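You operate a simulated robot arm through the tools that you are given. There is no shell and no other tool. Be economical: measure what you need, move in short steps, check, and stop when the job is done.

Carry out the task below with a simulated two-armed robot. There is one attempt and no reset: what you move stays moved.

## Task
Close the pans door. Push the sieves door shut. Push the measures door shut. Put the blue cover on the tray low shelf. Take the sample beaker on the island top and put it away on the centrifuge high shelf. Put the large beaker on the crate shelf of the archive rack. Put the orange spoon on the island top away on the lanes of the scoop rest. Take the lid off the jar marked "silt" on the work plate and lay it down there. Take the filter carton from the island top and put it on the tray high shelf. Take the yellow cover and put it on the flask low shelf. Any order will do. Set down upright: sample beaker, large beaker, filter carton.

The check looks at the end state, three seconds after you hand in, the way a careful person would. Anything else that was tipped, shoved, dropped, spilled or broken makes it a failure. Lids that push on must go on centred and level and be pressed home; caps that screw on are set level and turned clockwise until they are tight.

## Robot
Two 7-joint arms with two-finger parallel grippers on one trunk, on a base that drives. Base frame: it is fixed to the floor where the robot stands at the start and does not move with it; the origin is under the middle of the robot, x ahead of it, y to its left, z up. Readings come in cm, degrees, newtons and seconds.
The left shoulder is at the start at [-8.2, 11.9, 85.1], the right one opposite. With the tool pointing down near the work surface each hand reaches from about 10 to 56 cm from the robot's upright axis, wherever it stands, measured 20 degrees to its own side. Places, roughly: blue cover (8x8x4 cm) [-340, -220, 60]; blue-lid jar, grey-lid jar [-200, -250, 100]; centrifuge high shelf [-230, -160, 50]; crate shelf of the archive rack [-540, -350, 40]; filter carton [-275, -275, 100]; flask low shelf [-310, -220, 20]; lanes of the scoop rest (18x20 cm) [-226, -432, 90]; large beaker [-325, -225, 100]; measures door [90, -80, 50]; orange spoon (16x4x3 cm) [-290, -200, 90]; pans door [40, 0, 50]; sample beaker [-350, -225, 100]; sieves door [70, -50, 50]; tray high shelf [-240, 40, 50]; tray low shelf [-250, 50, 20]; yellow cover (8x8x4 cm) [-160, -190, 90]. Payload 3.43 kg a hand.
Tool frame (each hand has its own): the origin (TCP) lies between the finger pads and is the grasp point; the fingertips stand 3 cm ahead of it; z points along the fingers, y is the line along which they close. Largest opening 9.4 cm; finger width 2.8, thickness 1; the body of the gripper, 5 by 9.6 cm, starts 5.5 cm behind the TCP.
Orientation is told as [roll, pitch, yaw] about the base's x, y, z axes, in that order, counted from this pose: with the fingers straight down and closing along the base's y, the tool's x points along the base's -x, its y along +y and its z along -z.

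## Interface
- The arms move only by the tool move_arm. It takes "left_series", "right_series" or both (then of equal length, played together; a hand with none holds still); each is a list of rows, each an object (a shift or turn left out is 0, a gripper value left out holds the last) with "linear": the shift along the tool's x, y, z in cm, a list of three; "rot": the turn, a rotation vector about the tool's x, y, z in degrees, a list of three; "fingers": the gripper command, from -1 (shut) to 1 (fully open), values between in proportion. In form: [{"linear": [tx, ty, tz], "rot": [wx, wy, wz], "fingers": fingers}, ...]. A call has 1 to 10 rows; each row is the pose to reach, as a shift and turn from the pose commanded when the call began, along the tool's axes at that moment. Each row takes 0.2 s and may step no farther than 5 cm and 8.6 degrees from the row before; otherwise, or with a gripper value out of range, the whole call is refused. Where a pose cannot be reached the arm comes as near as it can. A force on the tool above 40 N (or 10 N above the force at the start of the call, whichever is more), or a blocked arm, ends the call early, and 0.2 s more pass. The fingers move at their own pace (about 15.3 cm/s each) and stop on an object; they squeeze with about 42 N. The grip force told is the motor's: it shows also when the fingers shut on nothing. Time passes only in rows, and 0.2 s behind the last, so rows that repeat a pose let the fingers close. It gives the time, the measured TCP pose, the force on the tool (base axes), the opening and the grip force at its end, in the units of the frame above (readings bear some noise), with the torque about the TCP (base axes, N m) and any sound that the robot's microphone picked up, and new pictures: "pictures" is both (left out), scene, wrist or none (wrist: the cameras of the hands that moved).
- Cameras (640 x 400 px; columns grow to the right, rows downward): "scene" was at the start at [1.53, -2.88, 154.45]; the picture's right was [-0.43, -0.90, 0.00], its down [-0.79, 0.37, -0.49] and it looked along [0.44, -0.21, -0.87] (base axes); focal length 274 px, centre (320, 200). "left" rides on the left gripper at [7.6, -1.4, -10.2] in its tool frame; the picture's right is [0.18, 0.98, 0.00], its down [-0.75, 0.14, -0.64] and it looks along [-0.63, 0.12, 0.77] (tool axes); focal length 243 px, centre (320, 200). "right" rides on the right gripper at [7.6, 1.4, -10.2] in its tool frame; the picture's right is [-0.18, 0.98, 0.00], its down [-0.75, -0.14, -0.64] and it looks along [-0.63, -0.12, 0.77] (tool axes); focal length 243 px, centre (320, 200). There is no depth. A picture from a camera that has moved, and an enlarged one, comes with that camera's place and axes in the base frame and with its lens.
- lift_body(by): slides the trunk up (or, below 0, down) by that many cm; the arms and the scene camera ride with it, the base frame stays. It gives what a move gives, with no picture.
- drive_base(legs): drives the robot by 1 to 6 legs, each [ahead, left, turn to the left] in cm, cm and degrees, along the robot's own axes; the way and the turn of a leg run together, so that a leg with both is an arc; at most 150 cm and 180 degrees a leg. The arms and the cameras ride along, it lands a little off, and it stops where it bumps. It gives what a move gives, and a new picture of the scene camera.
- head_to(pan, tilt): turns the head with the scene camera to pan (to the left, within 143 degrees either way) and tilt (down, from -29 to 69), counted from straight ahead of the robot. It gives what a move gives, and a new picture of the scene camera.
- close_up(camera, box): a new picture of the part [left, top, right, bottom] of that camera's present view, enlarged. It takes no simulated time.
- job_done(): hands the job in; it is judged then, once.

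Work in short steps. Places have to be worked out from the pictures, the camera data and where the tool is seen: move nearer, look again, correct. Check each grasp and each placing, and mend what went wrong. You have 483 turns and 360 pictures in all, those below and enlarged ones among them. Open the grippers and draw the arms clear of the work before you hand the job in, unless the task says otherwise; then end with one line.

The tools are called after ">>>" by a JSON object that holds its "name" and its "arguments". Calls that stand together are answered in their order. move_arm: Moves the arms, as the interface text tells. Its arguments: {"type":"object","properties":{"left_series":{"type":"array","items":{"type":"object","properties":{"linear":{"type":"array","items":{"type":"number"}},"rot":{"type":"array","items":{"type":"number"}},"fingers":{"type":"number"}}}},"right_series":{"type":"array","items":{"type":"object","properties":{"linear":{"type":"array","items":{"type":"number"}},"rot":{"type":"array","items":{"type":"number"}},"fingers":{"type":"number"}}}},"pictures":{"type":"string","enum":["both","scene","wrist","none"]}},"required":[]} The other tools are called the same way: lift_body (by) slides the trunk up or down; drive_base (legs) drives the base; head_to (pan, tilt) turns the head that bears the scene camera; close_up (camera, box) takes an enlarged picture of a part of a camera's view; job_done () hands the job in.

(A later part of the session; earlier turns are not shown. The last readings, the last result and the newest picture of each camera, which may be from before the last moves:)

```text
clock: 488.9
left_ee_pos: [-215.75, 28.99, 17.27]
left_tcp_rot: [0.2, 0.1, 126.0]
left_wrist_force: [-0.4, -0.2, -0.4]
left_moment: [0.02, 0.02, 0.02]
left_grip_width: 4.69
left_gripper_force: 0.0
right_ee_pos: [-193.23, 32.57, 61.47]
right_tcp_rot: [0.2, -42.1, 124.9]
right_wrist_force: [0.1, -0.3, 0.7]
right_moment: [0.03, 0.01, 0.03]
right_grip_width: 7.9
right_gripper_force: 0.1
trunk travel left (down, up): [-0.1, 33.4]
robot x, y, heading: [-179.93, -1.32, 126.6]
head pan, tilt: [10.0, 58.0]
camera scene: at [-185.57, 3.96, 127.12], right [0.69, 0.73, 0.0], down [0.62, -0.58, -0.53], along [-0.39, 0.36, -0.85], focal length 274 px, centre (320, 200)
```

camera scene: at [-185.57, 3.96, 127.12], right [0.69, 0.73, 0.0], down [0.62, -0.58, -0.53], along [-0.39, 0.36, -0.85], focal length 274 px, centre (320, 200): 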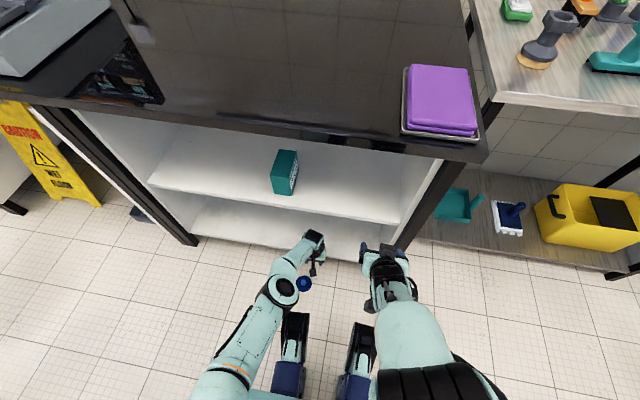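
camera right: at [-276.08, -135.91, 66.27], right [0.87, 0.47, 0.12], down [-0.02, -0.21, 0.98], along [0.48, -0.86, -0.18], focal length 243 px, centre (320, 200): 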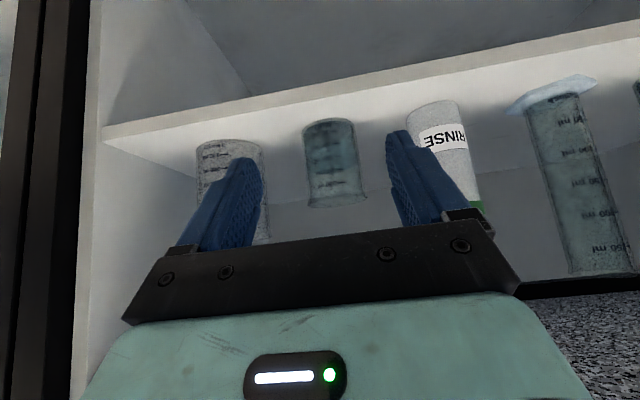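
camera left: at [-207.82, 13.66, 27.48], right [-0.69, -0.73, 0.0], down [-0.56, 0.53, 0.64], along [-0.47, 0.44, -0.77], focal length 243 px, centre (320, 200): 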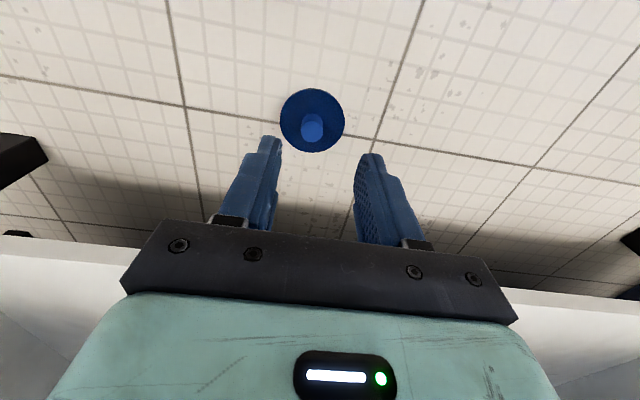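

Move back 6.2, left 4.2 and down over the cover.

>>> {"name": "move_arm", "arguments": {"left_series": [{"linear": [3, 2, 0]}, {"linear": [6.2, 4.2, 1]}, {"linear": [6.2, 4.2, 4.5]}, {"linear": [6.2, 4.2, 8]}], "pictures": "both"}}

```text
clock: 489.9
left_ee_pos: [-215.94, 21.56, 9.4]
left_tcp_rot: [0.3, -0.1, 126.0]
left_wrist_force: [-3.0, -0.8, -0.1]
left_moment: [0.04, -0.19, -0.03]
left_grip_width: 4.72
left_gripper_force: 0.0
right_ee_pos: [-193.24, 32.48, 61.46]
right_tcp_rot: [0.4, -42.2, 124.9]
right_wrist_force: [0.0, 0.3, 0.2]
right_moment: [-0.01, -0.02, 0.01]
right_grip_width: 7.89
right_gripper_force: 0.1
trunk travel left (down, up): [-0.1, 33.4]
robot x, y, heading: [-180.33, -1.32, 126.9]
head pan, tilt: [10.0, 58.0]
camera scene: at [-185.51, 3.96, 127.12], right [0.69, 0.73, 0.0], down [0.62, -0.58, -0.53], along [-0.39, 0.36, -0.85], focal length 274 px, centre (320, 200)
camera left: at [-210.2, 16.15, 19.45], right [-0.69, -0.73, 0.01], down [-0.55, 0.53, 0.64], along [-0.47, 0.44, -0.76], focal length 243 px, centre (320, 200)
```

scene: 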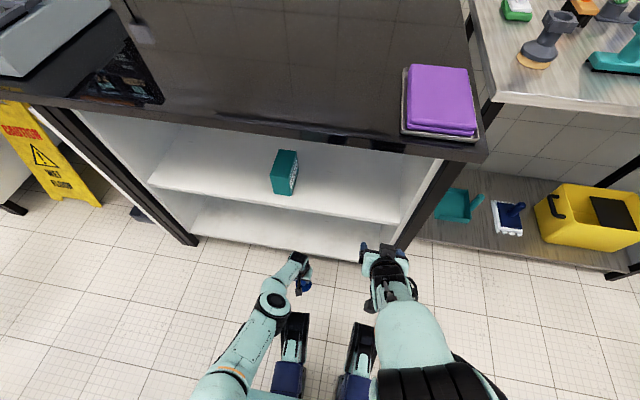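
left: 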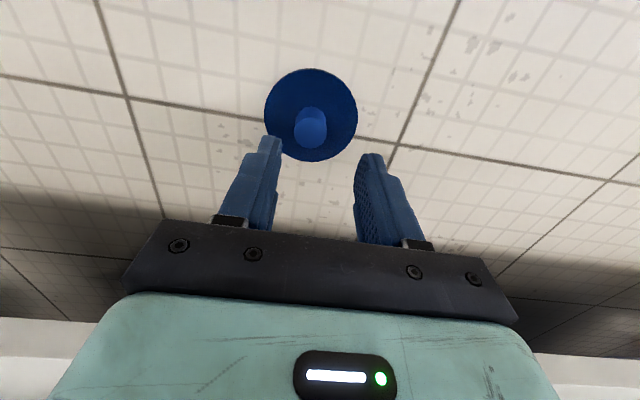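

Knob at (-215,21.5). Adjust −0.7 lateral, lower to z≈4.6, and grip.

>>> {"name": "move_arm", "arguments": {"left_series": [{"linear": [0.4, -0.7, 1]}, {"linear": [0.4, -0.7, 3]}, {"linear": [0.4, -0.7, 4.2]}, {"linear": [0.4, -0.7, 4.7]}], "pictures": "wrist"}}

```text
clock: 490.9
left_ee_pos: [-215.16, 21.27, 8.76]
left_tcp_rot: [0.3, 0.1, 125.9]
left_wrist_force: [-0.6, 0.1, -0.6]
left_moment: [-0.01, -0.02, -0.03]
left_grip_width: 4.69
left_gripper_force: 0.1
left hand out of reach, approached as far as the arm can: row 1, 2, 3, 4
right_ee_pos: [-193.37, 32.51, 61.48]
right_tcp_rot: [0.2, -42.1, 124.9]
right_wrist_force: [0.2, -0.4, 0.0]
right_moment: [0.01, 0.0, 0.02]
right_grip_width: 7.89
right_gripper_force: 0.0
trunk travel left (down, up): [-0.1, 33.4]
robot x, y, heading: [-179.97, -1.2, 126.9]
head pan, tilt: [10.0, 58.0]
camera left: at [-209.46, 15.9, 18.86], right [-0.69, -0.73, 0.0], down [-0.55, 0.53, 0.64], along [-0.47, 0.44, -0.77], focal length 243 px, centre (320, 200)
```

left: 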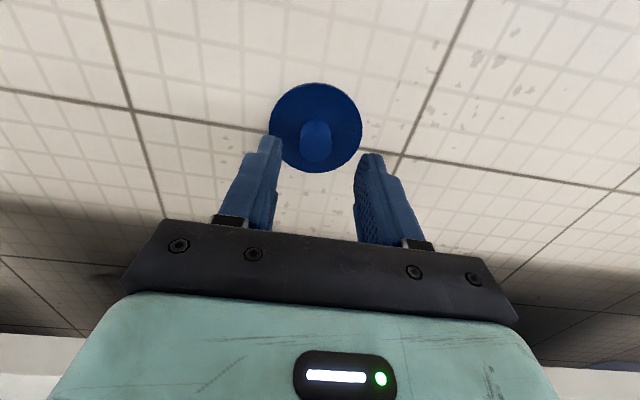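

Still 4 cm short; drive 6 closer and 3 right, then bring the hand back over the cover and down.

>>> {"name": "drive_base", "arguments": {"legs": [[6, -3, 0]]}}

>>> {"name": "move_arm", "arguments": {"left_series": [{"linear": [3.5, 1.5, 0]}, {"linear": [6.3, 3, 0]}, {"linear": [6.3, 3, 2]}, {"linear": [6.3, 3, 3.5]}, {"linear": [6.3, 3, 4.2]}], "pictures": "wrist"}}

```text
clock: 492.0
left_ee_pos: [-216.06, 27.55, 8.55]
left_tcp_rot: [0.4, 0.8, 126.2]
left_wrist_force: [-0.2, 0.6, 0.3]
left_moment: [-0.01, 0.0, 0.03]
left_grip_width: 4.72
left_gripper_force: 0.2
right_ee_pos: [-194.47, 39.12, 61.61]
right_tcp_rot: [0.3, -42.2, 125.0]
right_wrist_force: [1.0, 0.5, 0.1]
right_moment: [-0.01, -0.03, -0.02]
right_grip_width: 7.93
right_gripper_force: 0.0
trunk travel left (down, up): [-0.1, 33.4]
robot x, y, heading: [-181.4, 5.52, 126.6]
head pan, tilt: [10.0, 58.0]
stopped in leg 1: the force on the tool passed its limit at 57 N (the readings are from after the stop); the commanded pose is now the measured one
camera scene: at [-186.77, 10.61, 127.12], right [0.69, 0.73, 0.0], down [0.62, -0.58, -0.53], along [-0.39, 0.36, -0.85], focal length 274 px, centre (320, 200)
```

scene: 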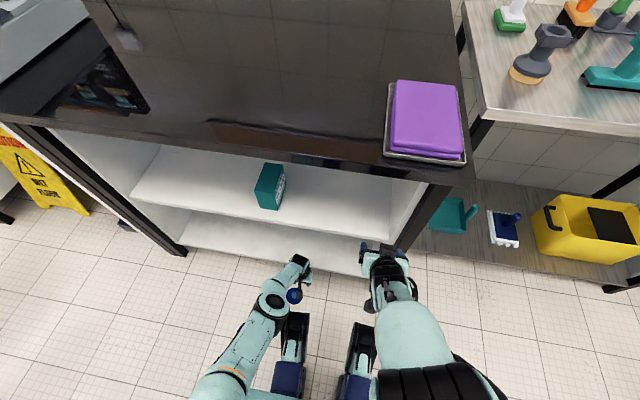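

```text
clock: 493.2
left_ee_pos: [-214.8, 20.61, 4.5]
left_tcp_rot: [0.4, 0.6, 126.3]
left_wrist_force: [-0.9, 0.0, 0.1]
left_moment: [0.0, 0.0, -0.01]
left_grip_width: 4.72
left_gripper_force: 0.1
right_ee_pos: [-194.53, 39.16, 61.45]
right_tcp_rot: [0.2, -42.2, 125.0]
right_wrist_force: [0.4, 0.5, -0.5]
right_moment: [0.02, 0.0, 0.01]
right_grip_width: 7.9
right_gripper_force: 0.0
trunk travel left (down, up): [-0.1, 33.4]
robot x, y, heading: [-181.45, 5.63, 126.7]
head pan, tilt: [10.0, 58.0]
camera left: at [-209.21, 15.44, 14.63], right [-0.69, -0.73, 0.01], down [-0.56, 0.53, 0.63], along [-0.47, 0.43, -0.77], focal length 243 px, centre (320, 200)
```

left: 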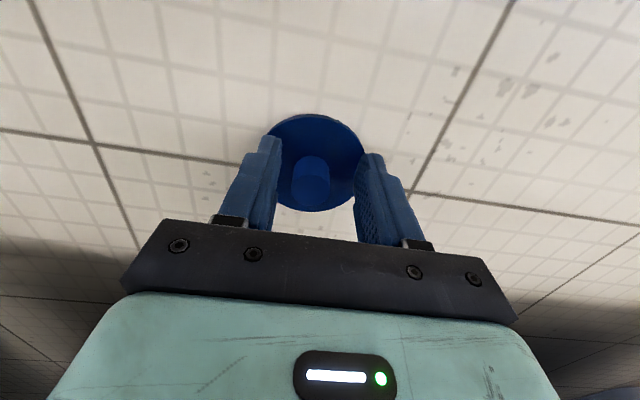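

Knob is between the fingers; close and lift.

>>> {"name": "move_arm", "arguments": {"left_series": [{"linear": [-0.3, 0, 0], "fingers": -1}, {"linear": [-0.3, 0, 0]}, {"linear": [-0.3, 0, 0]}, {"linear": [-0.3, 0, -2]}, {"linear": [-0.3, 0, -5]}], "pictures": "wrist"}}

```text
clock: 494.4
left_ee_pos: [-214.8, 21.04, 9.65]
left_tcp_rot: [0.3, 0.7, 126.2]
left_wrist_force: [-0.3, -0.6, -0.5]
left_moment: [0.04, 0.0, 0.0]
left_grip_width: 2.01
left_gripper_force: 41.4
right_ee_pos: [-194.46, 39.13, 61.34]
right_tcp_rot: [0.2, -42.2, 125.0]
right_wrist_force: [0.3, -0.3, 0.2]
right_moment: [0.01, 0.0, 0.01]
right_grip_width: 7.9
right_gripper_force: 0.2
trunk travel left (down, up): [-0.1, 33.4]
robot x, y, heading: [-181.21, 5.44, 126.8]
head pan, tilt: [10.0, 58.0]
camera left: at [-209.23, 15.88, 19.88], right [-0.68, -0.73, 0.01], down [-0.56, 0.53, 0.63], along [-0.47, 0.43, -0.77], focal length 243 px, centre (320, 200)
```

left: 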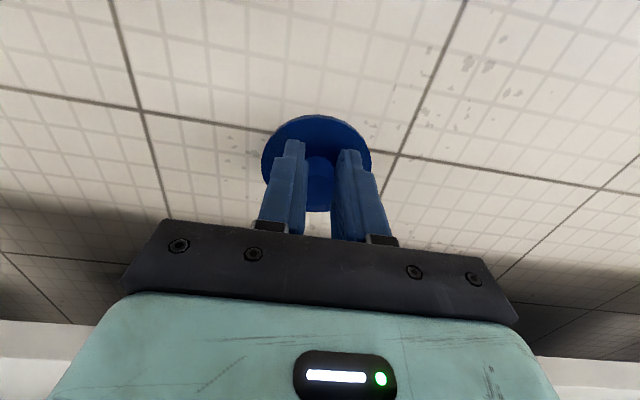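

Got it with tool pointing down. Raise to z≈23, drive 6 closer and extend 12 into the low shelf.

>>> {"name": "move_arm", "arguments": {"left_series": [{"linear": [0, 0, -4.5]}, {"linear": [0, 0, -9]}, {"linear": [0, 0, -13.4]}], "pictures": "none"}}

>>> {"name": "drive_base", "arguments": {"legs": [[6, 0, 0]]}}

>>> {"name": "move_arm", "arguments": {"left_series": [{"linear": [-3, 0, 0]}, {"linear": [-6, 0, 0]}, {"linear": [-9, 0, 0]}, {"linear": [-12.5, 0, 0]}], "pictures": "both"}}

```text
clock: 495.2
left_ee_pos: [-214.9, 21.08, 23.04]
left_tcp_rot: [0.4, 0.7, 126.3]
left_wrist_force: [-0.3, -0.6, 0.1]
left_moment: [-0.01, 0.02, 0.02]
left_grip_width: 2.1
left_gripper_force: 41.4
right_ee_pos: [-194.5, 39.14, 61.54]
right_tcp_rot: [0.2, -42.2, 125.0]
right_wrist_force: [0.5, -0.7, -0.7]
right_moment: [0.06, -0.02, -0.01]
right_grip_width: 7.88
right_gripper_force: 0.0
trunk travel left (down, up): [-0.1, 33.4]
robot x, y, heading: [-181.48, 5.59, 126.6]
head pan, tilt: [10.0, 58.0]
```

```text
clock: 496.2
left_ee_pos: [-218.24, 25.49, 22.93]
left_tcp_rot: [0.5, 0.8, 126.2]
left_wrist_force: [-0.2, -0.4, -0.1]
left_moment: [-0.01, -0.02, -0.02]
left_grip_width: 2.16
left_gripper_force: 42.1
right_ee_pos: [-197.54, 43.33, 61.27]
right_tcp_rot: [0.3, -41.7, 124.7]
right_wrist_force: [-0.4, 0.0, -0.6]
right_moment: [0.0, 0.03, 0.01]
right_grip_width: 7.89
right_gripper_force: 0.0
trunk travel left (down, up): [-0.1, 33.4]
robot x, y, heading: [-184.73, 10.12, 126.5]
head pan, tilt: [10.0, 58.0]
stopped in leg 1: the force on the tool passed its limit at 238 N (the readings are from after the stop); the commanded pose is now the measured one
camera scene: at [-190.06, 15.06, 127.11], right [0.69, 0.73, 0.0], down [0.62, -0.58, -0.53], along [-0.39, 0.36, -0.85], focal length 274 px, centre (320, 200)
```

scene: 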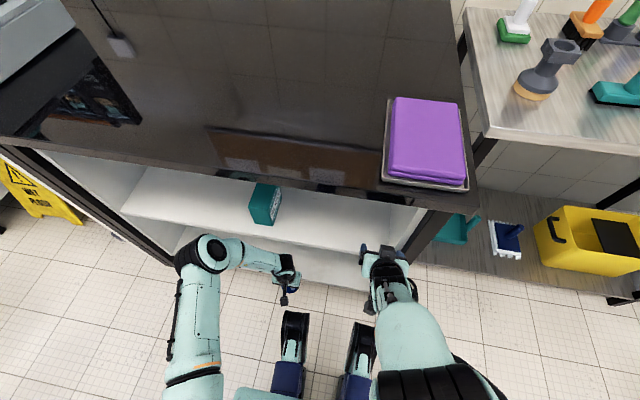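

```text
clock: 497.2
left_ee_pos: [-221.87, 31.0, 20.0]
left_tcp_rot: [-0.1, 5.1, 125.2]
left_wrist_force: [-1.9, 0.8, 2.2]
left_moment: [-0.1, -0.08, 0.02]
left_grip_width: 2.12
left_gripper_force: 42.2
right_ee_pos: [-197.37, 42.78, 61.2]
right_tcp_rot: [0.3, -41.6, 125.1]
right_wrist_force: [-0.1, 0.5, -1.0]
right_moment: [-0.02, -0.02, 0.01]
right_grip_width: 7.92
right_gripper_force: 0.0
trunk travel left (down, up): [-0.1, 33.4]
robot x, y, heading: [-184.18, 9.28, 127.1]
head pan, tilt: [10.0, 58.0]
stopped in row 4 (left hand): the force on the tool passed its limit at 54 N (the readings are from after the stop); the commanded pose is now the measured one
camera scene: at [-189.83, 14.68, 127.07], right [0.68, 0.73, 0.0], down [0.62, -0.58, -0.53], along [-0.39, 0.36, -0.85], focal length 274 px, centre (320, 200)
camera left: at [-216.93, 26.32, 30.82], right [-0.7, -0.71, 0.02], down [-0.58, 0.58, 0.57], along [-0.42, 0.39, -0.82], focal length 243 px, centre (320, 200)
```

scene: 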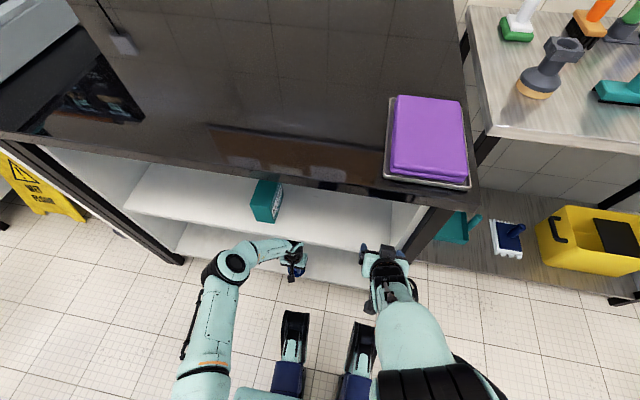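
left: 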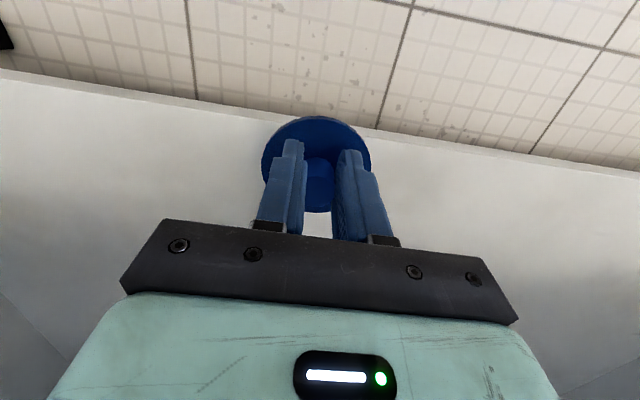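

The vertical hand hits the high shelf edge, and the right hand touched the bay post. Retract both, back off, and raise; I'll set the cover on the counter top and re-grasp it tilted.

>>> {"name": "move_arm", "arguments": {"left_series": [{"linear": [1, 0, -0.5]}, {"linear": [4, 0, -1]}, {"linear": [8, 0, -1.5]}, {"linear": [11, 0, -2]}], "right_series": [{"linear": [0.7, 0, -0.7]}, {"linear": [2.8, 0, -2.6]}, {"linear": [5.5, 0, -5]}, {"linear": [8, 0, -7.3]}], "pictures": "none"}}

>>> {"name": "drive_base", "arguments": {"legs": [[-30, 0, 0]]}}

>>> {"name": "lift_body", "arguments": {"by": 33.3}}

```text
clock: 498.4
left_ee_pos: [-216.08, 22.3, 23.03]
left_tcp_rot: [0.0, 4.7, 125.1]
left_wrist_force: [-0.7, 0.6, -0.5]
left_moment: [-0.01, -0.02, 0.03]
left_grip_width: 2.09
left_gripper_force: 41.7
right_ee_pos: [-194.55, 38.13, 61.26]
right_tcp_rot: [3.3, -38.6, 117.6]
right_wrist_force: [-0.4, 0.6, 0.2]
right_moment: [0.02, 0.02, 0.0]
right_grip_width: 7.91
right_gripper_force: 0.0
right hand out of reach, approached as far as the arm can: row 3, 4
trunk travel left (down, up): [-0.1, 33.4]
robot x, y, heading: [-184.12, 9.45, 126.9]
head pan, tilt: [10.0, 58.0]
stopped in row 4 (right hand): the arm was blocked; the commanded pose is now the measured one
```

```text
clock: 500.5
left_ee_pos: [-197.81, -1.89, 23.02]
left_tcp_rot: [0.1, 4.6, 125.1]
left_wrist_force: [0.2, 0.5, 0.7]
left_moment: [0.04, 0.01, 0.0]
left_grip_width: 2.08
left_gripper_force: 41.5
right_ee_pos: [-176.19, 14.06, 61.33]
right_tcp_rot: [3.5, -38.7, 117.7]
right_wrist_force: [1.0, 0.4, 0.0]
right_moment: [0.0, 0.03, 0.03]
right_grip_width: 7.92
right_gripper_force: 0.1
trunk travel left (down, up): [-0.1, 33.4]
robot x, y, heading: [-165.98, -14.66, 127.3]
head pan, tilt: [10.0, 58.0]
camera scene: at [-171.36, -9.8, 127.12], right [0.68, 0.73, 0.0], down [0.62, -0.58, -0.53], along [-0.39, 0.36, -0.85], focal length 274 px, centre (320, 200)
```

scene: 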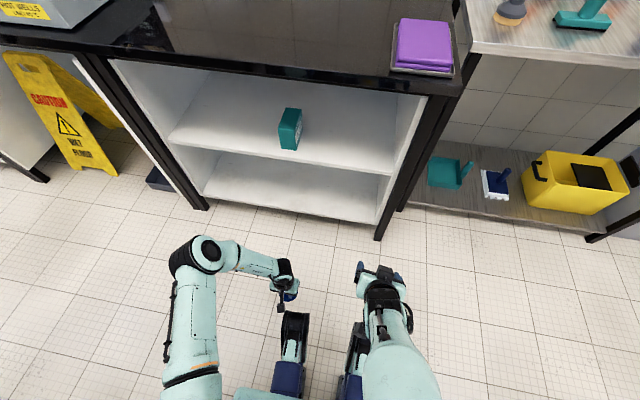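

```text
clock: 503.9
left_ee_pos: [-193.15, -8.73, 37.23]
left_tcp_rot: [-0.8, 6.0, 125.9]
left_wrist_force: [1.1, -0.3, -0.1]
left_moment: [0.0, 0.01, 0.01]
left_grip_width: 2.09
left_gripper_force: 41.9
right_ee_pos: [-175.79, 11.94, 79.2]
right_tcp_rot: [3.1, -42.3, 118.6]
right_wrist_force: [-0.9, 0.6, -0.4]
right_moment: [0.02, -0.03, 0.04]
right_grip_width: 7.91
right_gripper_force: 0.1
trunk travel left (down, up): [-18.4, 15.1]
robot x, y, heading: [-170.34, -8.96, 127.8]
head pan, tilt: [10.0, 58.0]
stopped: the arm was blocked; the commanded pose is now the measured one
```

Lift was blocked; look at the arms.

>>> {"name": "head_to", "arguments": {"pan": 0, "tilt": 68}}

```text
clock: 504.7
left_ee_pos: [-193.31, -8.51, 37.45]
left_tcp_rot: [-0.7, 5.7, 125.7]
left_wrist_force: [-0.2, 0.3, -0.6]
left_moment: [-0.03, 0.01, -0.01]
left_grip_width: 2.17
left_gripper_force: 42.0
right_ee_pos: [-175.77, 11.98, 79.38]
right_tcp_rot: [3.4, -42.6, 118.3]
right_wrist_force: [-0.5, -0.2, -1.1]
right_moment: [0.0, 0.0, -0.01]
right_grip_width: 7.9
right_gripper_force: 0.1
trunk travel left (down, up): [-18.4, 15.1]
robot x, y, heading: [-170.55, -8.46, 127.5]
head pan, tilt: [0.0, 68.0]
camera scene: at [-163.72, -19.66, 142.28], right [0.79, 0.61, 0.01], down [0.54, -0.69, -0.47], along [-0.28, 0.38, -0.88], focal length 274 px, centre (320, 200)
```

scene: 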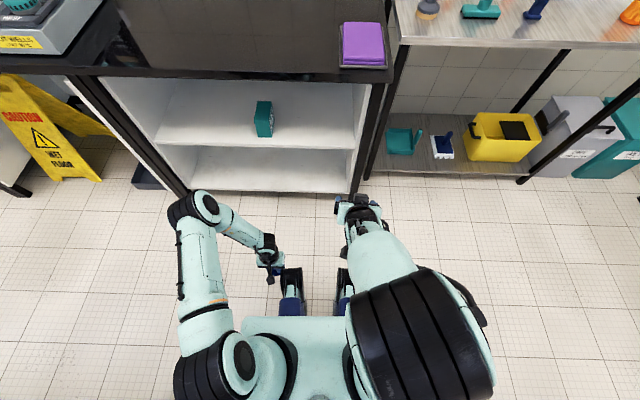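

The robot is leaning back ~5°: probably its back caught the cart handle while rising. Lower the trunk again and drive forward.

>>> {"name": "lift_body", "arguments": {"by": -15}}

>>> {"name": "head_to", "arguments": {"pan": 140, "tilt": 45}}

```text
clock: 505.8
left_ee_pos: [-197.47, -3.38, 27.53]
left_tcp_rot: [0.6, 10.5, 125.9]
left_wrist_force: [-0.8, 0.2, -0.5]
left_moment: [0.03, -0.01, 0.01]
left_grip_width: 2.16
left_gripper_force: 42.2
right_ee_pos: [-181.01, 20.57, 68.41]
right_tcp_rot: [3.0, -36.8, 118.1]
right_wrist_force: [-0.5, -1.1, 0.0]
right_moment: [0.03, -0.03, 0.0]
right_grip_width: 7.92
right_gripper_force: 0.0
trunk travel left (down, up): [-8.1, 25.4]
robot x, y, heading: [-171.85, -6.77, 127.7]
head pan, tilt: [0.0, 68.0]
stopped: the force on the tool passed its limit at 46 N (the readings are from after the stop); the commanded pose is now the measured one
```

```text
clock: 508.1
left_ee_pos: [-197.58, -3.22, 27.4]
left_tcp_rot: [0.5, 10.8, 125.8]
left_wrist_force: [-3.8, 1.1, -0.7]
left_moment: [-0.1, -0.21, 0.14]
left_grip_width: 2.18
left_gripper_force: 41.9
right_ee_pos: [-181.23, 20.64, 68.32]
right_tcp_rot: [2.9, -36.6, 118.2]
right_wrist_force: [-0.3, 0.2, 0.1]
right_moment: [0.0, -0.01, -0.01]
right_grip_width: 7.93
right_gripper_force: 0.0
trunk travel left (down, up): [-8.1, 25.4]
robot x, y, heading: [-172.11, -6.66, 127.4]
head pan, tilt: [140.0, 45.0]
camera scene: at [-171.26, -16.18, 136.57], right [-1.0, 0.04, 0.0], down [0.03, 0.71, -0.71], along [-0.03, -0.71, -0.71], focal length 274 px, centre (320, 200)
```

scene: 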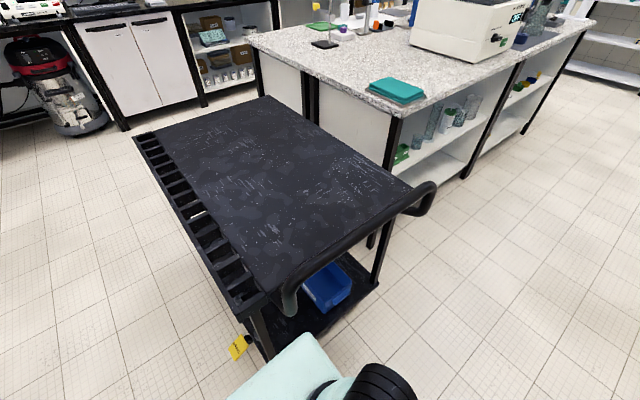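

Cart appears in place; I'm just close behind. Drive forward 12, then raise the trunk.

>>> {"name": "drive_base", "arguments": {"legs": [[10, 0, 0]]}}

>>> {"name": "lift_body", "arguments": {"by": 25}}

```text
clock: 509.2
left_ee_pos: [-203.68, 4.89, 27.49]
left_tcp_rot: [0.5, 10.7, 125.8]
left_wrist_force: [-4.6, -0.4, -2.4]
left_moment: [-0.05, -0.19, 0.09]
left_grip_width: 2.16
left_gripper_force: 41.9
right_ee_pos: [-187.49, 28.86, 68.18]
right_tcp_rot: [2.9, -36.5, 118.3]
right_wrist_force: [0.4, 0.4, -0.1]
right_moment: [0.03, -0.04, 0.01]
right_grip_width: 7.9
right_gripper_force: 0.0
trunk travel left (down, up): [-8.1, 25.4]
robot x, y, heading: [-178.05, 1.43, 127.5]
head pan, tilt: [140.0, 45.0]
camera scene: at [-177.52, -8.01, 136.57], right [-1.0, 0.04, 0.0], down [0.03, 0.71, -0.71], along [-0.03, -0.71, -0.71], focal length 274 px, centre (320, 200)
```

scene: 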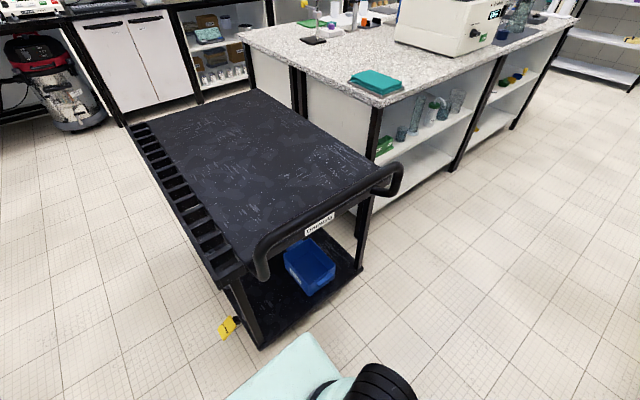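

```text
clock: 511.8
left_ee_pos: [-203.8, 4.94, 52.41]
left_tcp_rot: [0.5, 10.8, 125.8]
left_wrist_force: [0.2, 0.4, 0.4]
left_moment: [-0.01, 0.0, -0.01]
left_grip_width: 2.14
left_gripper_force: 42.0
right_ee_pos: [-191.12, 33.53, 97.24]
right_tcp_rot: [4.1, -42.2, 117.3]
right_wrist_force: [0.3, -0.4, 0.0]
right_moment: [-0.01, 0.0, 0.02]
right_grip_width: 7.91
right_gripper_force: 0.1
trunk travel left (down, up): [-33.1, 0.4]
robot x, y, heading: [-177.87, 0.98, 127.2]
head pan, tilt: [140.0, 45.0]
```

Raise the left hand (with cover) and right hand above counter height.

>>> {"name": "move_arm", "arguments": {"left_series": [{"linear": [0, 0, -5], "rot": [0, -2, 0]}, {"linear": [0, 0, -10], "rot": [0, -4, 0]}, {"linear": [0, 0, -15], "rot": [0, -6, 0]}, {"linear": [0, 0, -20], "rot": [0, -8, 0]}, {"linear": [0, 0, -25], "rot": [0, -10.8, 0]}, {"linear": [0, 0, -30], "rot": [0, -10.8, 0]}, {"linear": [0, 0, -35], "rot": [0, -10.8, 0]}, {"linear": [0, 0, -40], "rot": [0, -10.8, 0]}, {"linear": [0, 0, -45], "rot": [0, -10.8, 0]}, {"linear": [0, 0, -50], "rot": [0, -10.8, 0]}], "right_series": [{"linear": [-0.6, 0, -0.8]}, {"linear": [-1.2, 0, -1.6]}, {"linear": [-1.8, 0, -2.4]}, {"linear": [-2.4, 0, -3.2]}, {"linear": [-3, 0, -4]}, {"linear": [-3.6, 0, -4.8]}, {"linear": [-4.2, 0, -5.6]}, {"linear": [-4.8, 0, -6.4]}, {"linear": [-5.4, 0, -7.2]}, {"linear": [-6, 0, -8]}], "pictures": "none"}}

>>> {"name": "drive_base", "arguments": {"legs": [[0, 25, 0], [5, 0, 0]]}}

>>> {"name": "head_to", "arguments": {"pan": 5, "tilt": 50}}

```text
clock: 514.0
left_ee_pos: [-209.04, 12.57, 101.22]
left_tcp_rot: [0.3, 0.0, 125.8]
left_wrist_force: [0.2, -0.2, -0.1]
left_moment: [0.02, 0.0, 0.0]
left_grip_width: 2.14
left_gripper_force: 42.0
right_ee_pos: [-190.14, 33.0, 107.25]
right_tcp_rot: [3.9, -42.2, 117.4]
right_wrist_force: [-0.4, -0.6, -0.1]
right_moment: [0.03, -0.02, -0.05]
right_grip_width: 7.89
right_gripper_force: 0.1
trunk travel left (down, up): [-33.1, 0.4]
robot x, y, heading: [-177.85, 1.65, 127.2]
head pan, tilt: [140.0, 45.0]
```

```text
clock: 517.3
left_ee_pos: [-231.78, 1.26, 101.09]
left_tcp_rot: [0.5, 0.0, 125.6]
left_wrist_force: [0.2, -0.7, -0.5]
left_moment: [0.02, 0.0, -0.02]
left_grip_width: 2.15
left_gripper_force: 41.7
right_ee_pos: [-212.82, 21.55, 107.12]
right_tcp_rot: [4.1, -42.2, 117.5]
right_wrist_force: [-0.8, -0.2, -0.5]
right_moment: [0.01, -0.05, -0.02]
right_grip_width: 7.89
right_gripper_force: 0.0
trunk travel left (down, up): [-33.1, 0.4]
robot x, y, heading: [-200.96, -10.05, 127.4]
head pan, tilt: [140.0, 45.0]
camera scene: at [-198.64, -21.83, 162.41], right [-1.0, 0.05, 0.0], down [0.03, 0.71, -0.71], along [-0.03, -0.71, -0.71], focal length 274 px, centre (320, 200)
```

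scene: 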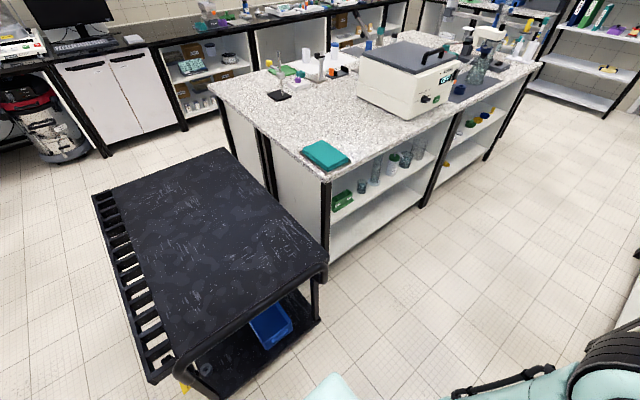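

```text
clock: 519.5
left_ee_pos: [-231.78, 1.45, 101.18]
left_tcp_rot: [0.5, -0.1, 125.8]
left_wrist_force: [-0.2, -0.5, -1.3]
left_moment: [0.0, 0.0, 0.01]
left_grip_width: 2.14
left_gripper_force: 41.7
right_ee_pos: [-212.99, 21.66, 107.18]
right_tcp_rot: [4.1, -42.1, 117.4]
right_wrist_force: [-0.3, 0.2, -0.8]
right_moment: [-0.01, 0.02, 0.0]
right_grip_width: 7.87
right_gripper_force: 0.1
trunk travel left (down, up): [-33.1, 0.4]
robot x, y, heading: [-200.65, -9.89, 127.1]
head pan, tilt: [5.0, 50.0]
camera scene: at [-203.56, -7.89, 161.78], right [0.74, 0.67, 0.0], down [0.52, -0.57, -0.64], along [-0.43, 0.47, -0.77], focal length 274 px, centre (320, 200)
```

scene: 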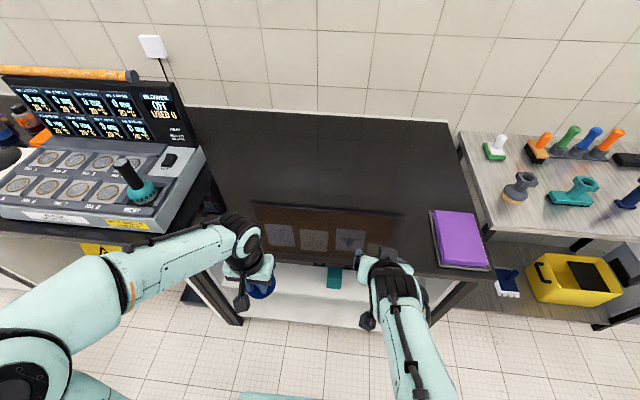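

Move right hand aside; place the cover on the counter at about U −162 in front.

>>> {"name": "move_arm", "arguments": {"right_series": [{"linear": [0, -3, 0]}, {"linear": [0, -6, 0]}, {"linear": [0, -9, 0]}, {"linear": [0, -12, 0]}, {"linear": [0, -12, 0]}, {"linear": [0, -12, 0]}], "left_series": [{"linear": [-2.5, -2.6, -1]}, {"linear": [-6, -5.2, -1]}, {"linear": [-10, -7.8, -1]}, {"linear": [-14, -10.4, -1]}, {"linear": [-18.5, -13, -1]}, {"linear": [-22.6, -15.5, -1]}], "pictures": "none"}}

>>> {"name": "move_arm", "arguments": {"left_series": [{"linear": [0, 0, 3]}, {"linear": [0, 0, 5.5]}, {"linear": [0, 0, 6.8]}, {"linear": [0, 0, 7.4]}, {"linear": [0, 0, 8]}, {"linear": [0, 0, 8.6]}], "pictures": "both"}}

```text
refused: row 5 steps farther than a row can; nothing moved
```

```text
clock: 520.9
left_ee_pos: [-231.99, 1.24, 92.55]
left_tcp_rot: [0.5, 0.1, 125.7]
left_wrist_force: [-0.5, -0.1, -0.3]
left_moment: [0.0, -0.03, -0.03]
left_grip_width: 2.17
left_gripper_force: 41.8
right_ee_pos: [-212.87, 21.62, 107.18]
right_tcp_rot: [4.2, -42.2, 117.3]
right_wrist_force: [-0.1, -0.2, 0.0]
right_moment: [-0.03, -0.02, 0.01]
right_grip_width: 7.88
right_gripper_force: 0.1
trunk travel left (down, up): [-33.1, 0.4]
robot x, y, heading: [-200.99, -10.21, 127.4]
head pan, tilt: [5.0, 50.0]
camera scene: at [-203.55, -7.87, 161.78], right [0.74, 0.67, 0.0], down [0.52, -0.57, -0.64], along [-0.43, 0.47, -0.77], focal length 274 px, centre (320, 200)
camera left: at [-226.29, -4.05, 102.63], right [-0.69, -0.72, 0.01], down [-0.55, 0.53, 0.64], along [-0.47, 0.44, -0.77], focal length 243 px, centre (320, 200)
```

scene: 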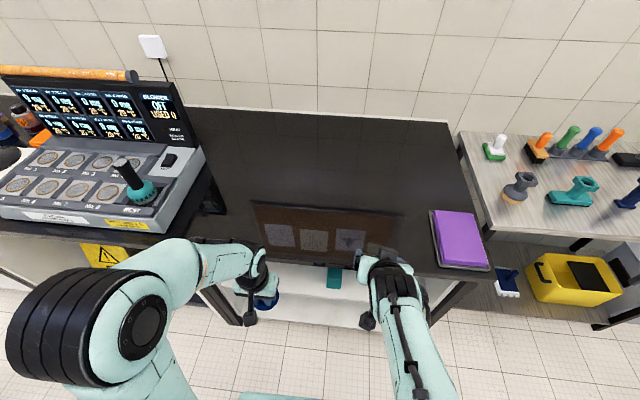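
left: 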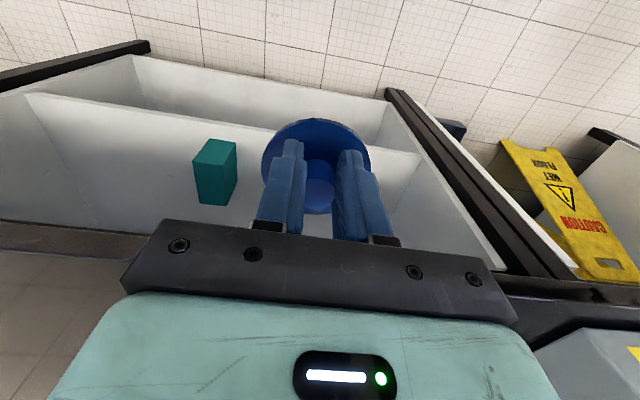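

Only the lowering ran (in free air). Raise again and then move in with valid steps.

>>> {"name": "move_arm", "arguments": {"left_series": [{"linear": [0, 0, -4.5]}, {"linear": [0, 0, -9]}, {"linear": [0, 0, -11]}], "right_series": [{"linear": [0, -4, 0]}, {"linear": [0, -8, 0]}, {"linear": [0, -12, 0]}], "pictures": "none"}}

>>> {"name": "move_arm", "arguments": {"left_series": [{"linear": [-3.2, -2.2, 0]}, {"linear": [-6.4, -4.4, 0]}, {"linear": [-9.6, -6.6, 0]}, {"linear": [-12.8, -8.8, 0]}, {"linear": [-16, -11, 0]}, {"linear": [-19.2, -13.2, 0]}, {"linear": [-22.6, -15.5, 0]}], "pictures": "none"}}

>>> {"name": "move_arm", "arguments": {"left_series": [{"linear": [0, 0, 4]}, {"linear": [0, 0, 7]}, {"linear": [0, 0, 8.5]}, {"linear": [0, 0, 9.2]}, {"linear": [0, 0, 9.8]}, {"linear": [0, 0, 10.4]}], "pictures": "both"}}

```text
clock: 521.7
left_ee_pos: [-231.53, 1.4, 103.84]
left_tcp_rot: [0.6, 0.0, 125.7]
left_wrist_force: [-0.1, 0.0, -0.3]
left_moment: [-0.03, 0.01, 0.02]
left_grip_width: 2.17
left_gripper_force: 42.5
right_ee_pos: [-202.14, 27.92, 106.37]
right_tcp_rot: [4.2, -42.2, 117.6]
right_wrist_force: [0.5, 0.3, 0.1]
right_moment: [0.02, 0.02, 0.02]
right_grip_width: 7.9
right_gripper_force: 0.0
trunk travel left (down, up): [-33.1, 0.4]
robot x, y, heading: [-200.99, -9.93, 127.7]
head pan, tilt: [5.0, 50.0]
```

```text
clock: 523.3
left_ee_pos: [-232.27, 28.77, 103.35]
left_tcp_rot: [0.5, 0.1, 125.7]
left_wrist_force: [-0.4, 0.5, -0.2]
left_moment: [-0.04, -0.06, 0.01]
left_grip_width: 2.16
left_gripper_force: 42.3
right_ee_pos: [-202.23, 27.89, 106.38]
right_tcp_rot: [4.2, -42.1, 117.4]
right_wrist_force: [0.0, -0.2, 0.3]
right_moment: [0.02, 0.03, 0.02]
right_grip_width: 7.89
right_gripper_force: 0.1
trunk travel left (down, up): [-33.1, 0.4]
robot x, y, heading: [-201.06, -10.06, 127.5]
head pan, tilt: [5.0, 50.0]
```

```text
clock: 524.7
left_ee_pos: [-232.37, 28.85, 94.08]
left_tcp_rot: [0.1, -0.9, 125.7]
left_wrist_force: [1.5, -7.3, 17.5]
left_moment: [-0.05, 0.04, 0.04]
left_grip_width: 2.19
left_gripper_force: 41.9
right_ee_pos: [-202.14, 27.64, 106.48]
right_tcp_rot: [4.2, -42.2, 117.4]
right_wrist_force: [-0.3, -0.1, 0.0]
right_moment: [0.02, -0.04, 0.01]
right_grip_width: 7.87
right_gripper_force: 0.1
trunk travel left (down, up): [-33.1, 0.4]
robot x, y, heading: [-200.9, -9.95, 127.5]
head pan, tilt: [5.0, 50.0]
stopped in row 6 (left hand): the force on the tool passed its limit at 41 N (the readings are from after the stop); the commanded pose is now the measured one
camera scene: at [-203.45, -8.08, 161.78], right [0.74, 0.67, 0.0], down [0.52, -0.56, -0.64], along [-0.43, 0.48, -0.77], focal length 274 px, centre (320, 200)
camera left: at [-226.67, 23.24, 104.05], right [-0.69, -0.72, 0.0], down [-0.55, 0.52, 0.65], along [-0.47, 0.45, -0.76], focal length 243 px, centre (320, 200)
```

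scene: 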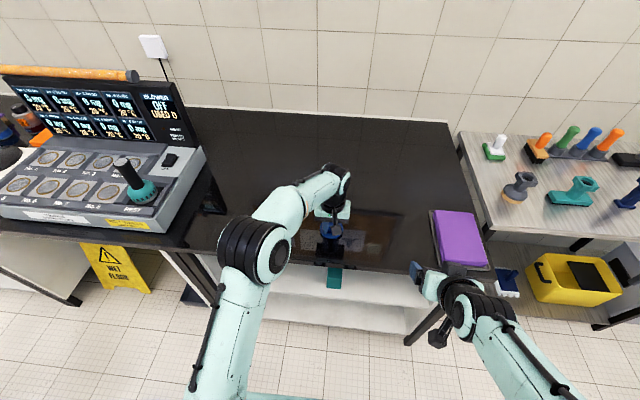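
left: 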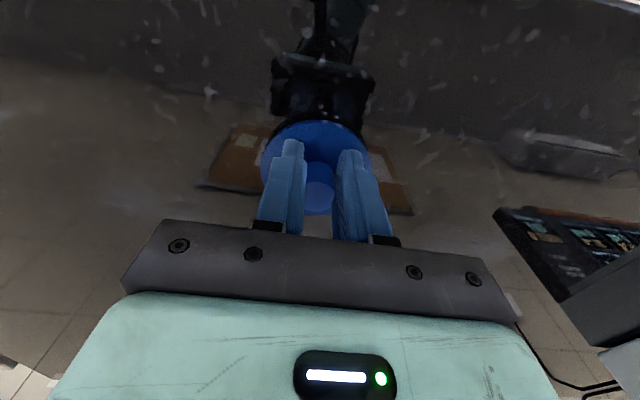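

Placed on the counter. Release, retreat up/back and pitch the hand −42°.

>>> {"name": "move_arm", "arguments": {"left_series": [{"fingers": 0}, {"fingers": 0.1}, {"linear": [0, 0, -4]}, {"linear": [2, 0, -8]}, {"linear": [6, 0, -9.5], "rot": [0, -7, 0]}, {"linear": [8, 0, -9.5], "rot": [0, -14, 0]}, {"linear": [10, 0, -9.5], "rot": [0, -21, 0]}, {"linear": [10, 0, -9.5], "rot": [0, -28, 0]}, {"linear": [10, 0, -9.5], "rot": [0, -35, 0]}, {"linear": [10, 0, -9.5], "rot": [0, -42, 0]}], "pictures": "both"}}

```text
clock: 526.9
left_ee_pos: [-226.56, 20.45, 103.27]
left_tcp_rot: [0.2, -42.7, 125.6]
left_wrist_force: [-0.7, 0.3, 0.4]
left_moment: [0.03, 0.03, -0.01]
left_grip_width: 5.18
left_gripper_force: 0.1
right_ee_pos: [-202.25, 27.84, 106.35]
right_tcp_rot: [4.2, -42.2, 117.5]
right_wrist_force: [0.0, 0.7, 0.0]
right_moment: [0.0, 0.01, 0.01]
right_grip_width: 7.89
right_gripper_force: 0.0
trunk travel left (down, up): [-33.1, 0.4]
robot x, y, heading: [-201.37, -9.85, 127.4]
head pan, tilt: [5.0, 50.0]
camera scene: at [-203.51, -7.92, 161.78], right [0.74, 0.67, 0.0], down [0.52, -0.57, -0.64], along [-0.43, 0.47, -0.77], focal length 274 px, centre (320, 200)
camera left: at [-218.02, 11.09, 105.41], right [-0.72, -0.68, -0.12], down [-0.18, 0.02, 0.98], along [-0.67, 0.73, -0.14], focal length 243 px, centre (320, 200)
```

scene: 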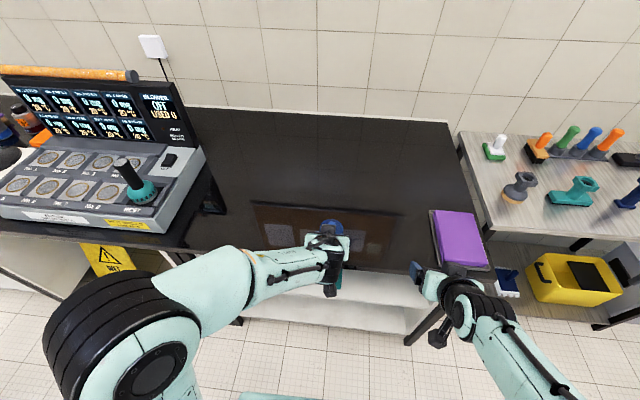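
left: 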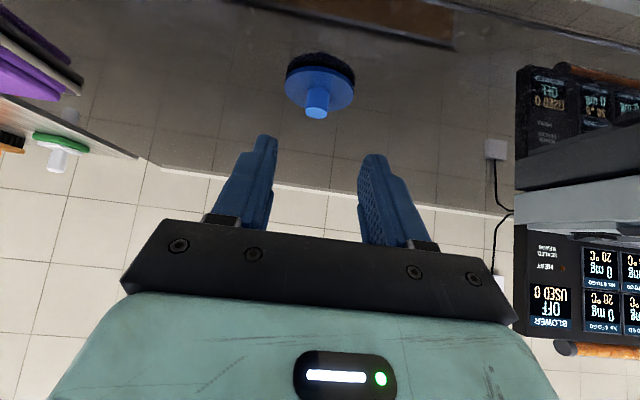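

Approach the knob.

>>> {"name": "move_arm", "arguments": {"left_series": [{"linear": [-0.2, -0.1, 4]}, {"linear": [-0.5, -0.2, 8]}, {"linear": [-0.6, -0.2, 10.5]}], "pictures": "wrist"}}

```text
clock: 527.7
left_ee_pos: [-230.84, 26.92, 95.87]
left_tcp_rot: [0.1, -42.6, 125.5]
left_wrist_force: [0.0, -0.2, 0.3]
left_moment: [0.0, 0.03, -0.05]
left_grip_width: 5.16
left_gripper_force: 0.1
right_ee_pos: [-202.26, 27.92, 106.47]
right_tcp_rot: [4.1, -42.2, 117.4]
right_wrist_force: [0.3, -0.2, -0.1]
right_moment: [-0.01, -0.03, 0.01]
right_grip_width: 7.89
right_gripper_force: 0.1
trunk travel left (down, up): [-33.1, 0.4]
robot x, y, heading: [-201.0, -9.76, 127.5]
head pan, tilt: [5.0, 50.0]
camera left: at [-222.3, 17.55, 98.23], right [-0.72, -0.68, -0.12], down [-0.18, 0.02, 0.98], along [-0.67, 0.73, -0.14], focal length 243 px, centre (320, 200)
```

left: 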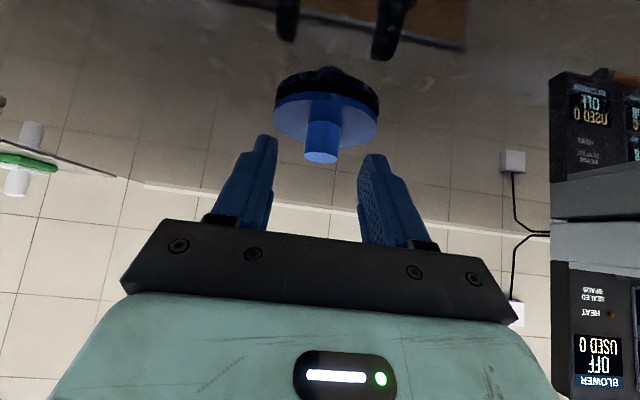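

>>> {"name": "move_arm", "arguments": {"left_series": [{"linear": [-0.2, 0, 1.2]}, {"linear": [-0.3, 0, 2.2]}, {"linear": [-0.3, 0, 2.5]}, {"linear": [-0.3, 0, 2.5], "fingers": -1}, {"linear": [-0.3, 0, 2.5]}, {"linear": [-0.3, 0, 2.5]}], "pictures": "wrist"}}

```text
clock: 529.1
left_ee_pos: [-231.94, 28.44, 94.17]
left_tcp_rot: [0.3, -42.6, 125.4]
left_wrist_force: [0.2, -0.1, -0.3]
left_moment: [-0.02, 0.02, 0.0]
left_grip_width: 2.14
left_gripper_force: 41.5
right_ee_pos: [-202.36, 27.81, 106.41]
right_tcp_rot: [4.1, -42.2, 117.5]
right_wrist_force: [0.6, 0.0, -0.4]
right_moment: [-0.02, 0.01, 0.0]
right_grip_width: 7.92
right_gripper_force: 0.1
trunk travel left (down, up): [-33.1, 0.4]
robot x, y, heading: [-201.04, -10.01, 127.6]
head pan, tilt: [5.0, 50.0]
camera left: at [-223.45, 18.96, 96.4], right [-0.72, -0.68, -0.12], down [-0.18, 0.02, 0.98], along [-0.67, 0.73, -0.14], focal length 243 px, centre (320, 200)
```

left: 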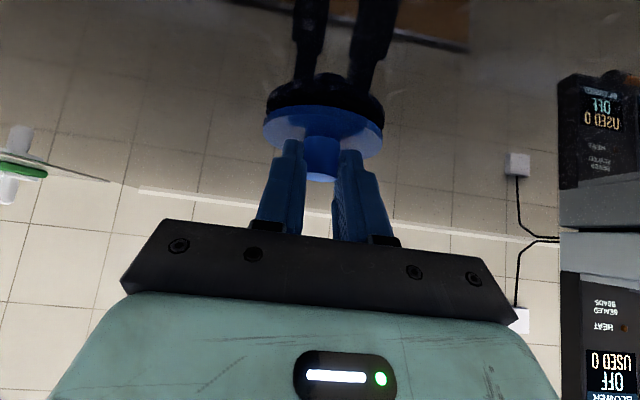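

Gripped tilted. Repeat the retreat that worked before (lift, back, left).

>>> {"name": "move_arm", "arguments": {"left_series": [{"linear": [-2, 0, -2.2]}, {"linear": [-4.1, 0, -4.4]}, {"linear": [-0.9, 0, -7.4]}, {"linear": [2.3, 0, -10.4]}, {"linear": [5.5, 1, -13.4]}, {"linear": [8.5, 3, -16]}, {"linear": [11, 6, -18.4]}, {"linear": [11.5, 10.5, -19]}, {"linear": [11.5, 15, -19]}, {"linear": [11.5, 18.3, -19]}], "pictures": "none"}}

>>> {"name": "drive_base", "arguments": {"legs": [[-7, 0, 0]]}}

```text
clock: 531.3
left_ee_pos: [-237.76, 2.9, 102.77]
left_tcp_rot: [0.1, -42.6, 125.5]
left_wrist_force: [1.6, -0.3, -0.4]
left_moment: [0.01, 0.01, -0.04]
left_grip_width: 2.17
left_gripper_force: 41.6
left hand out of reach, approached as far as the arm can: row 7, 8, 9, 10
right_ee_pos: [-202.22, 27.79, 106.44]
right_tcp_rot: [4.2, -42.3, 117.3]
right_wrist_force: [0.0, -0.2, 0.2]
right_moment: [-0.01, -0.01, -0.01]
right_grip_width: 7.89
right_gripper_force: 0.2
trunk travel left (down, up): [-33.1, 0.4]
robot x, y, heading: [-200.97, -9.86, 127.3]
head pan, tilt: [5.0, 50.0]
```

```text
clock: 532.3
left_ee_pos: [-233.59, -2.09, 102.75]
left_tcp_rot: [0.3, -42.6, 125.4]
left_wrist_force: [-0.4, -0.6, 0.6]
left_moment: [-0.02, 0.04, 0.02]
left_grip_width: 2.13
left_gripper_force: 42.3
right_ee_pos: [-198.17, 22.56, 106.46]
right_tcp_rot: [4.3, -42.1, 117.3]
right_wrist_force: [-0.3, 0.0, -0.2]
right_moment: [-0.01, -0.01, -0.01]
right_grip_width: 7.9
right_gripper_force: 0.0
trunk travel left (down, up): [-33.1, 0.4]
robot x, y, heading: [-196.94, -15.46, 127.4]
head pan, tilt: [5.0, 50.0]
camera scene: at [-199.46, -13.25, 161.82], right [0.74, 0.67, 0.0], down [0.52, -0.57, -0.64], along [-0.43, 0.48, -0.77], focal length 274 px, centre (320, 200)
```

scene: 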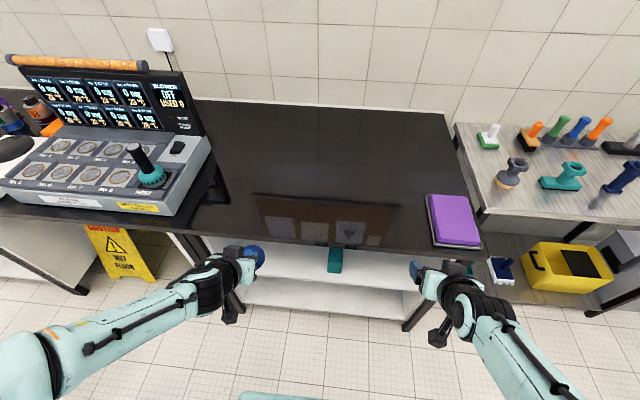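

Same posture as the earlier success. Lower the trunk, then the same lowering path.

>>> {"name": "lift_body", "arguments": {"by": -33}}

>>> {"name": "move_arm", "arguments": {"left_series": [{"linear": [1, 1, 4]}, {"linear": [2, 2, 8]}, {"linear": [3.5, 3, 12]}, {"linear": [6.5, 3.5, 15.5]}, {"linear": [9.5, 4, 19]}, {"linear": [12.5, 4, 22.5]}, {"linear": [15.5, 4, 26]}, {"linear": [18.5, 4, 29.5]}, {"linear": [21.5, 4, 33]}], "pictures": "scene"}}

```text
clock: 535.5
left_ee_pos: [-233.56, -2.18, 69.85]
left_tcp_rot: [0.1, -42.5, 125.3]
left_wrist_force: [0.5, -0.3, -0.4]
left_moment: [0.0, -0.03, 0.0]
left_grip_width: 2.15
left_gripper_force: 42.4
right_ee_pos: [-197.99, 22.4, 73.48]
right_tcp_rot: [4.3, -42.1, 117.3]
right_wrist_force: [0.0, 0.6, 0.1]
right_moment: [-0.02, -0.01, 0.0]
right_grip_width: 7.9
right_gripper_force: 0.0
trunk travel left (down, up): [-0.1, 33.4]
robot x, y, heading: [-196.97, -15.24, 127.3]
head pan, tilt: [5.0, 50.0]
```

```text
clock: 537.5
left_ee_pos: [-240.31, 0.73, 30.74]
left_tcp_rot: [0.4, -42.3, 125.1]
left_wrist_force: [4.3, 1.6, -2.5]
left_moment: [0.02, 0.27, 0.22]
left_grip_width: 2.17
left_gripper_force: 41.8
right_ee_pos: [-198.19, 22.48, 73.45]
right_tcp_rot: [4.1, -42.2, 117.3]
right_wrist_force: [0.4, -0.1, 1.1]
right_moment: [0.0, -0.01, -0.01]
right_grip_width: 7.92
right_gripper_force: 0.0
trunk travel left (down, up): [-0.1, 33.4]
robot x, y, heading: [-197.25, -15.27, 127.4]
head pan, tilt: [5.0, 50.0]
camera scene: at [-202.45, -9.36, 128.15], right [0.74, 0.67, 0.0], down [0.52, -0.57, -0.64], along [-0.43, 0.48, -0.77], focal length 274 px, centre (320, 200)
```

scene: 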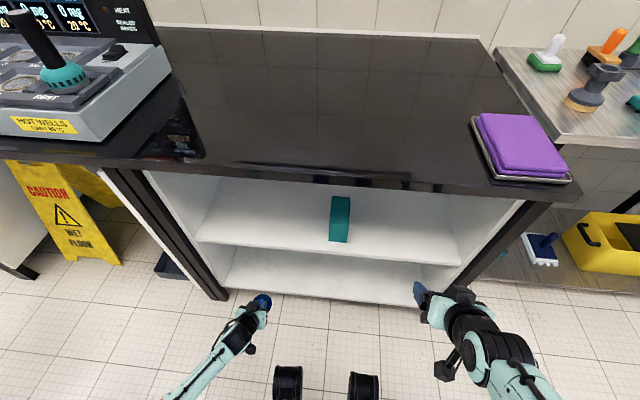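

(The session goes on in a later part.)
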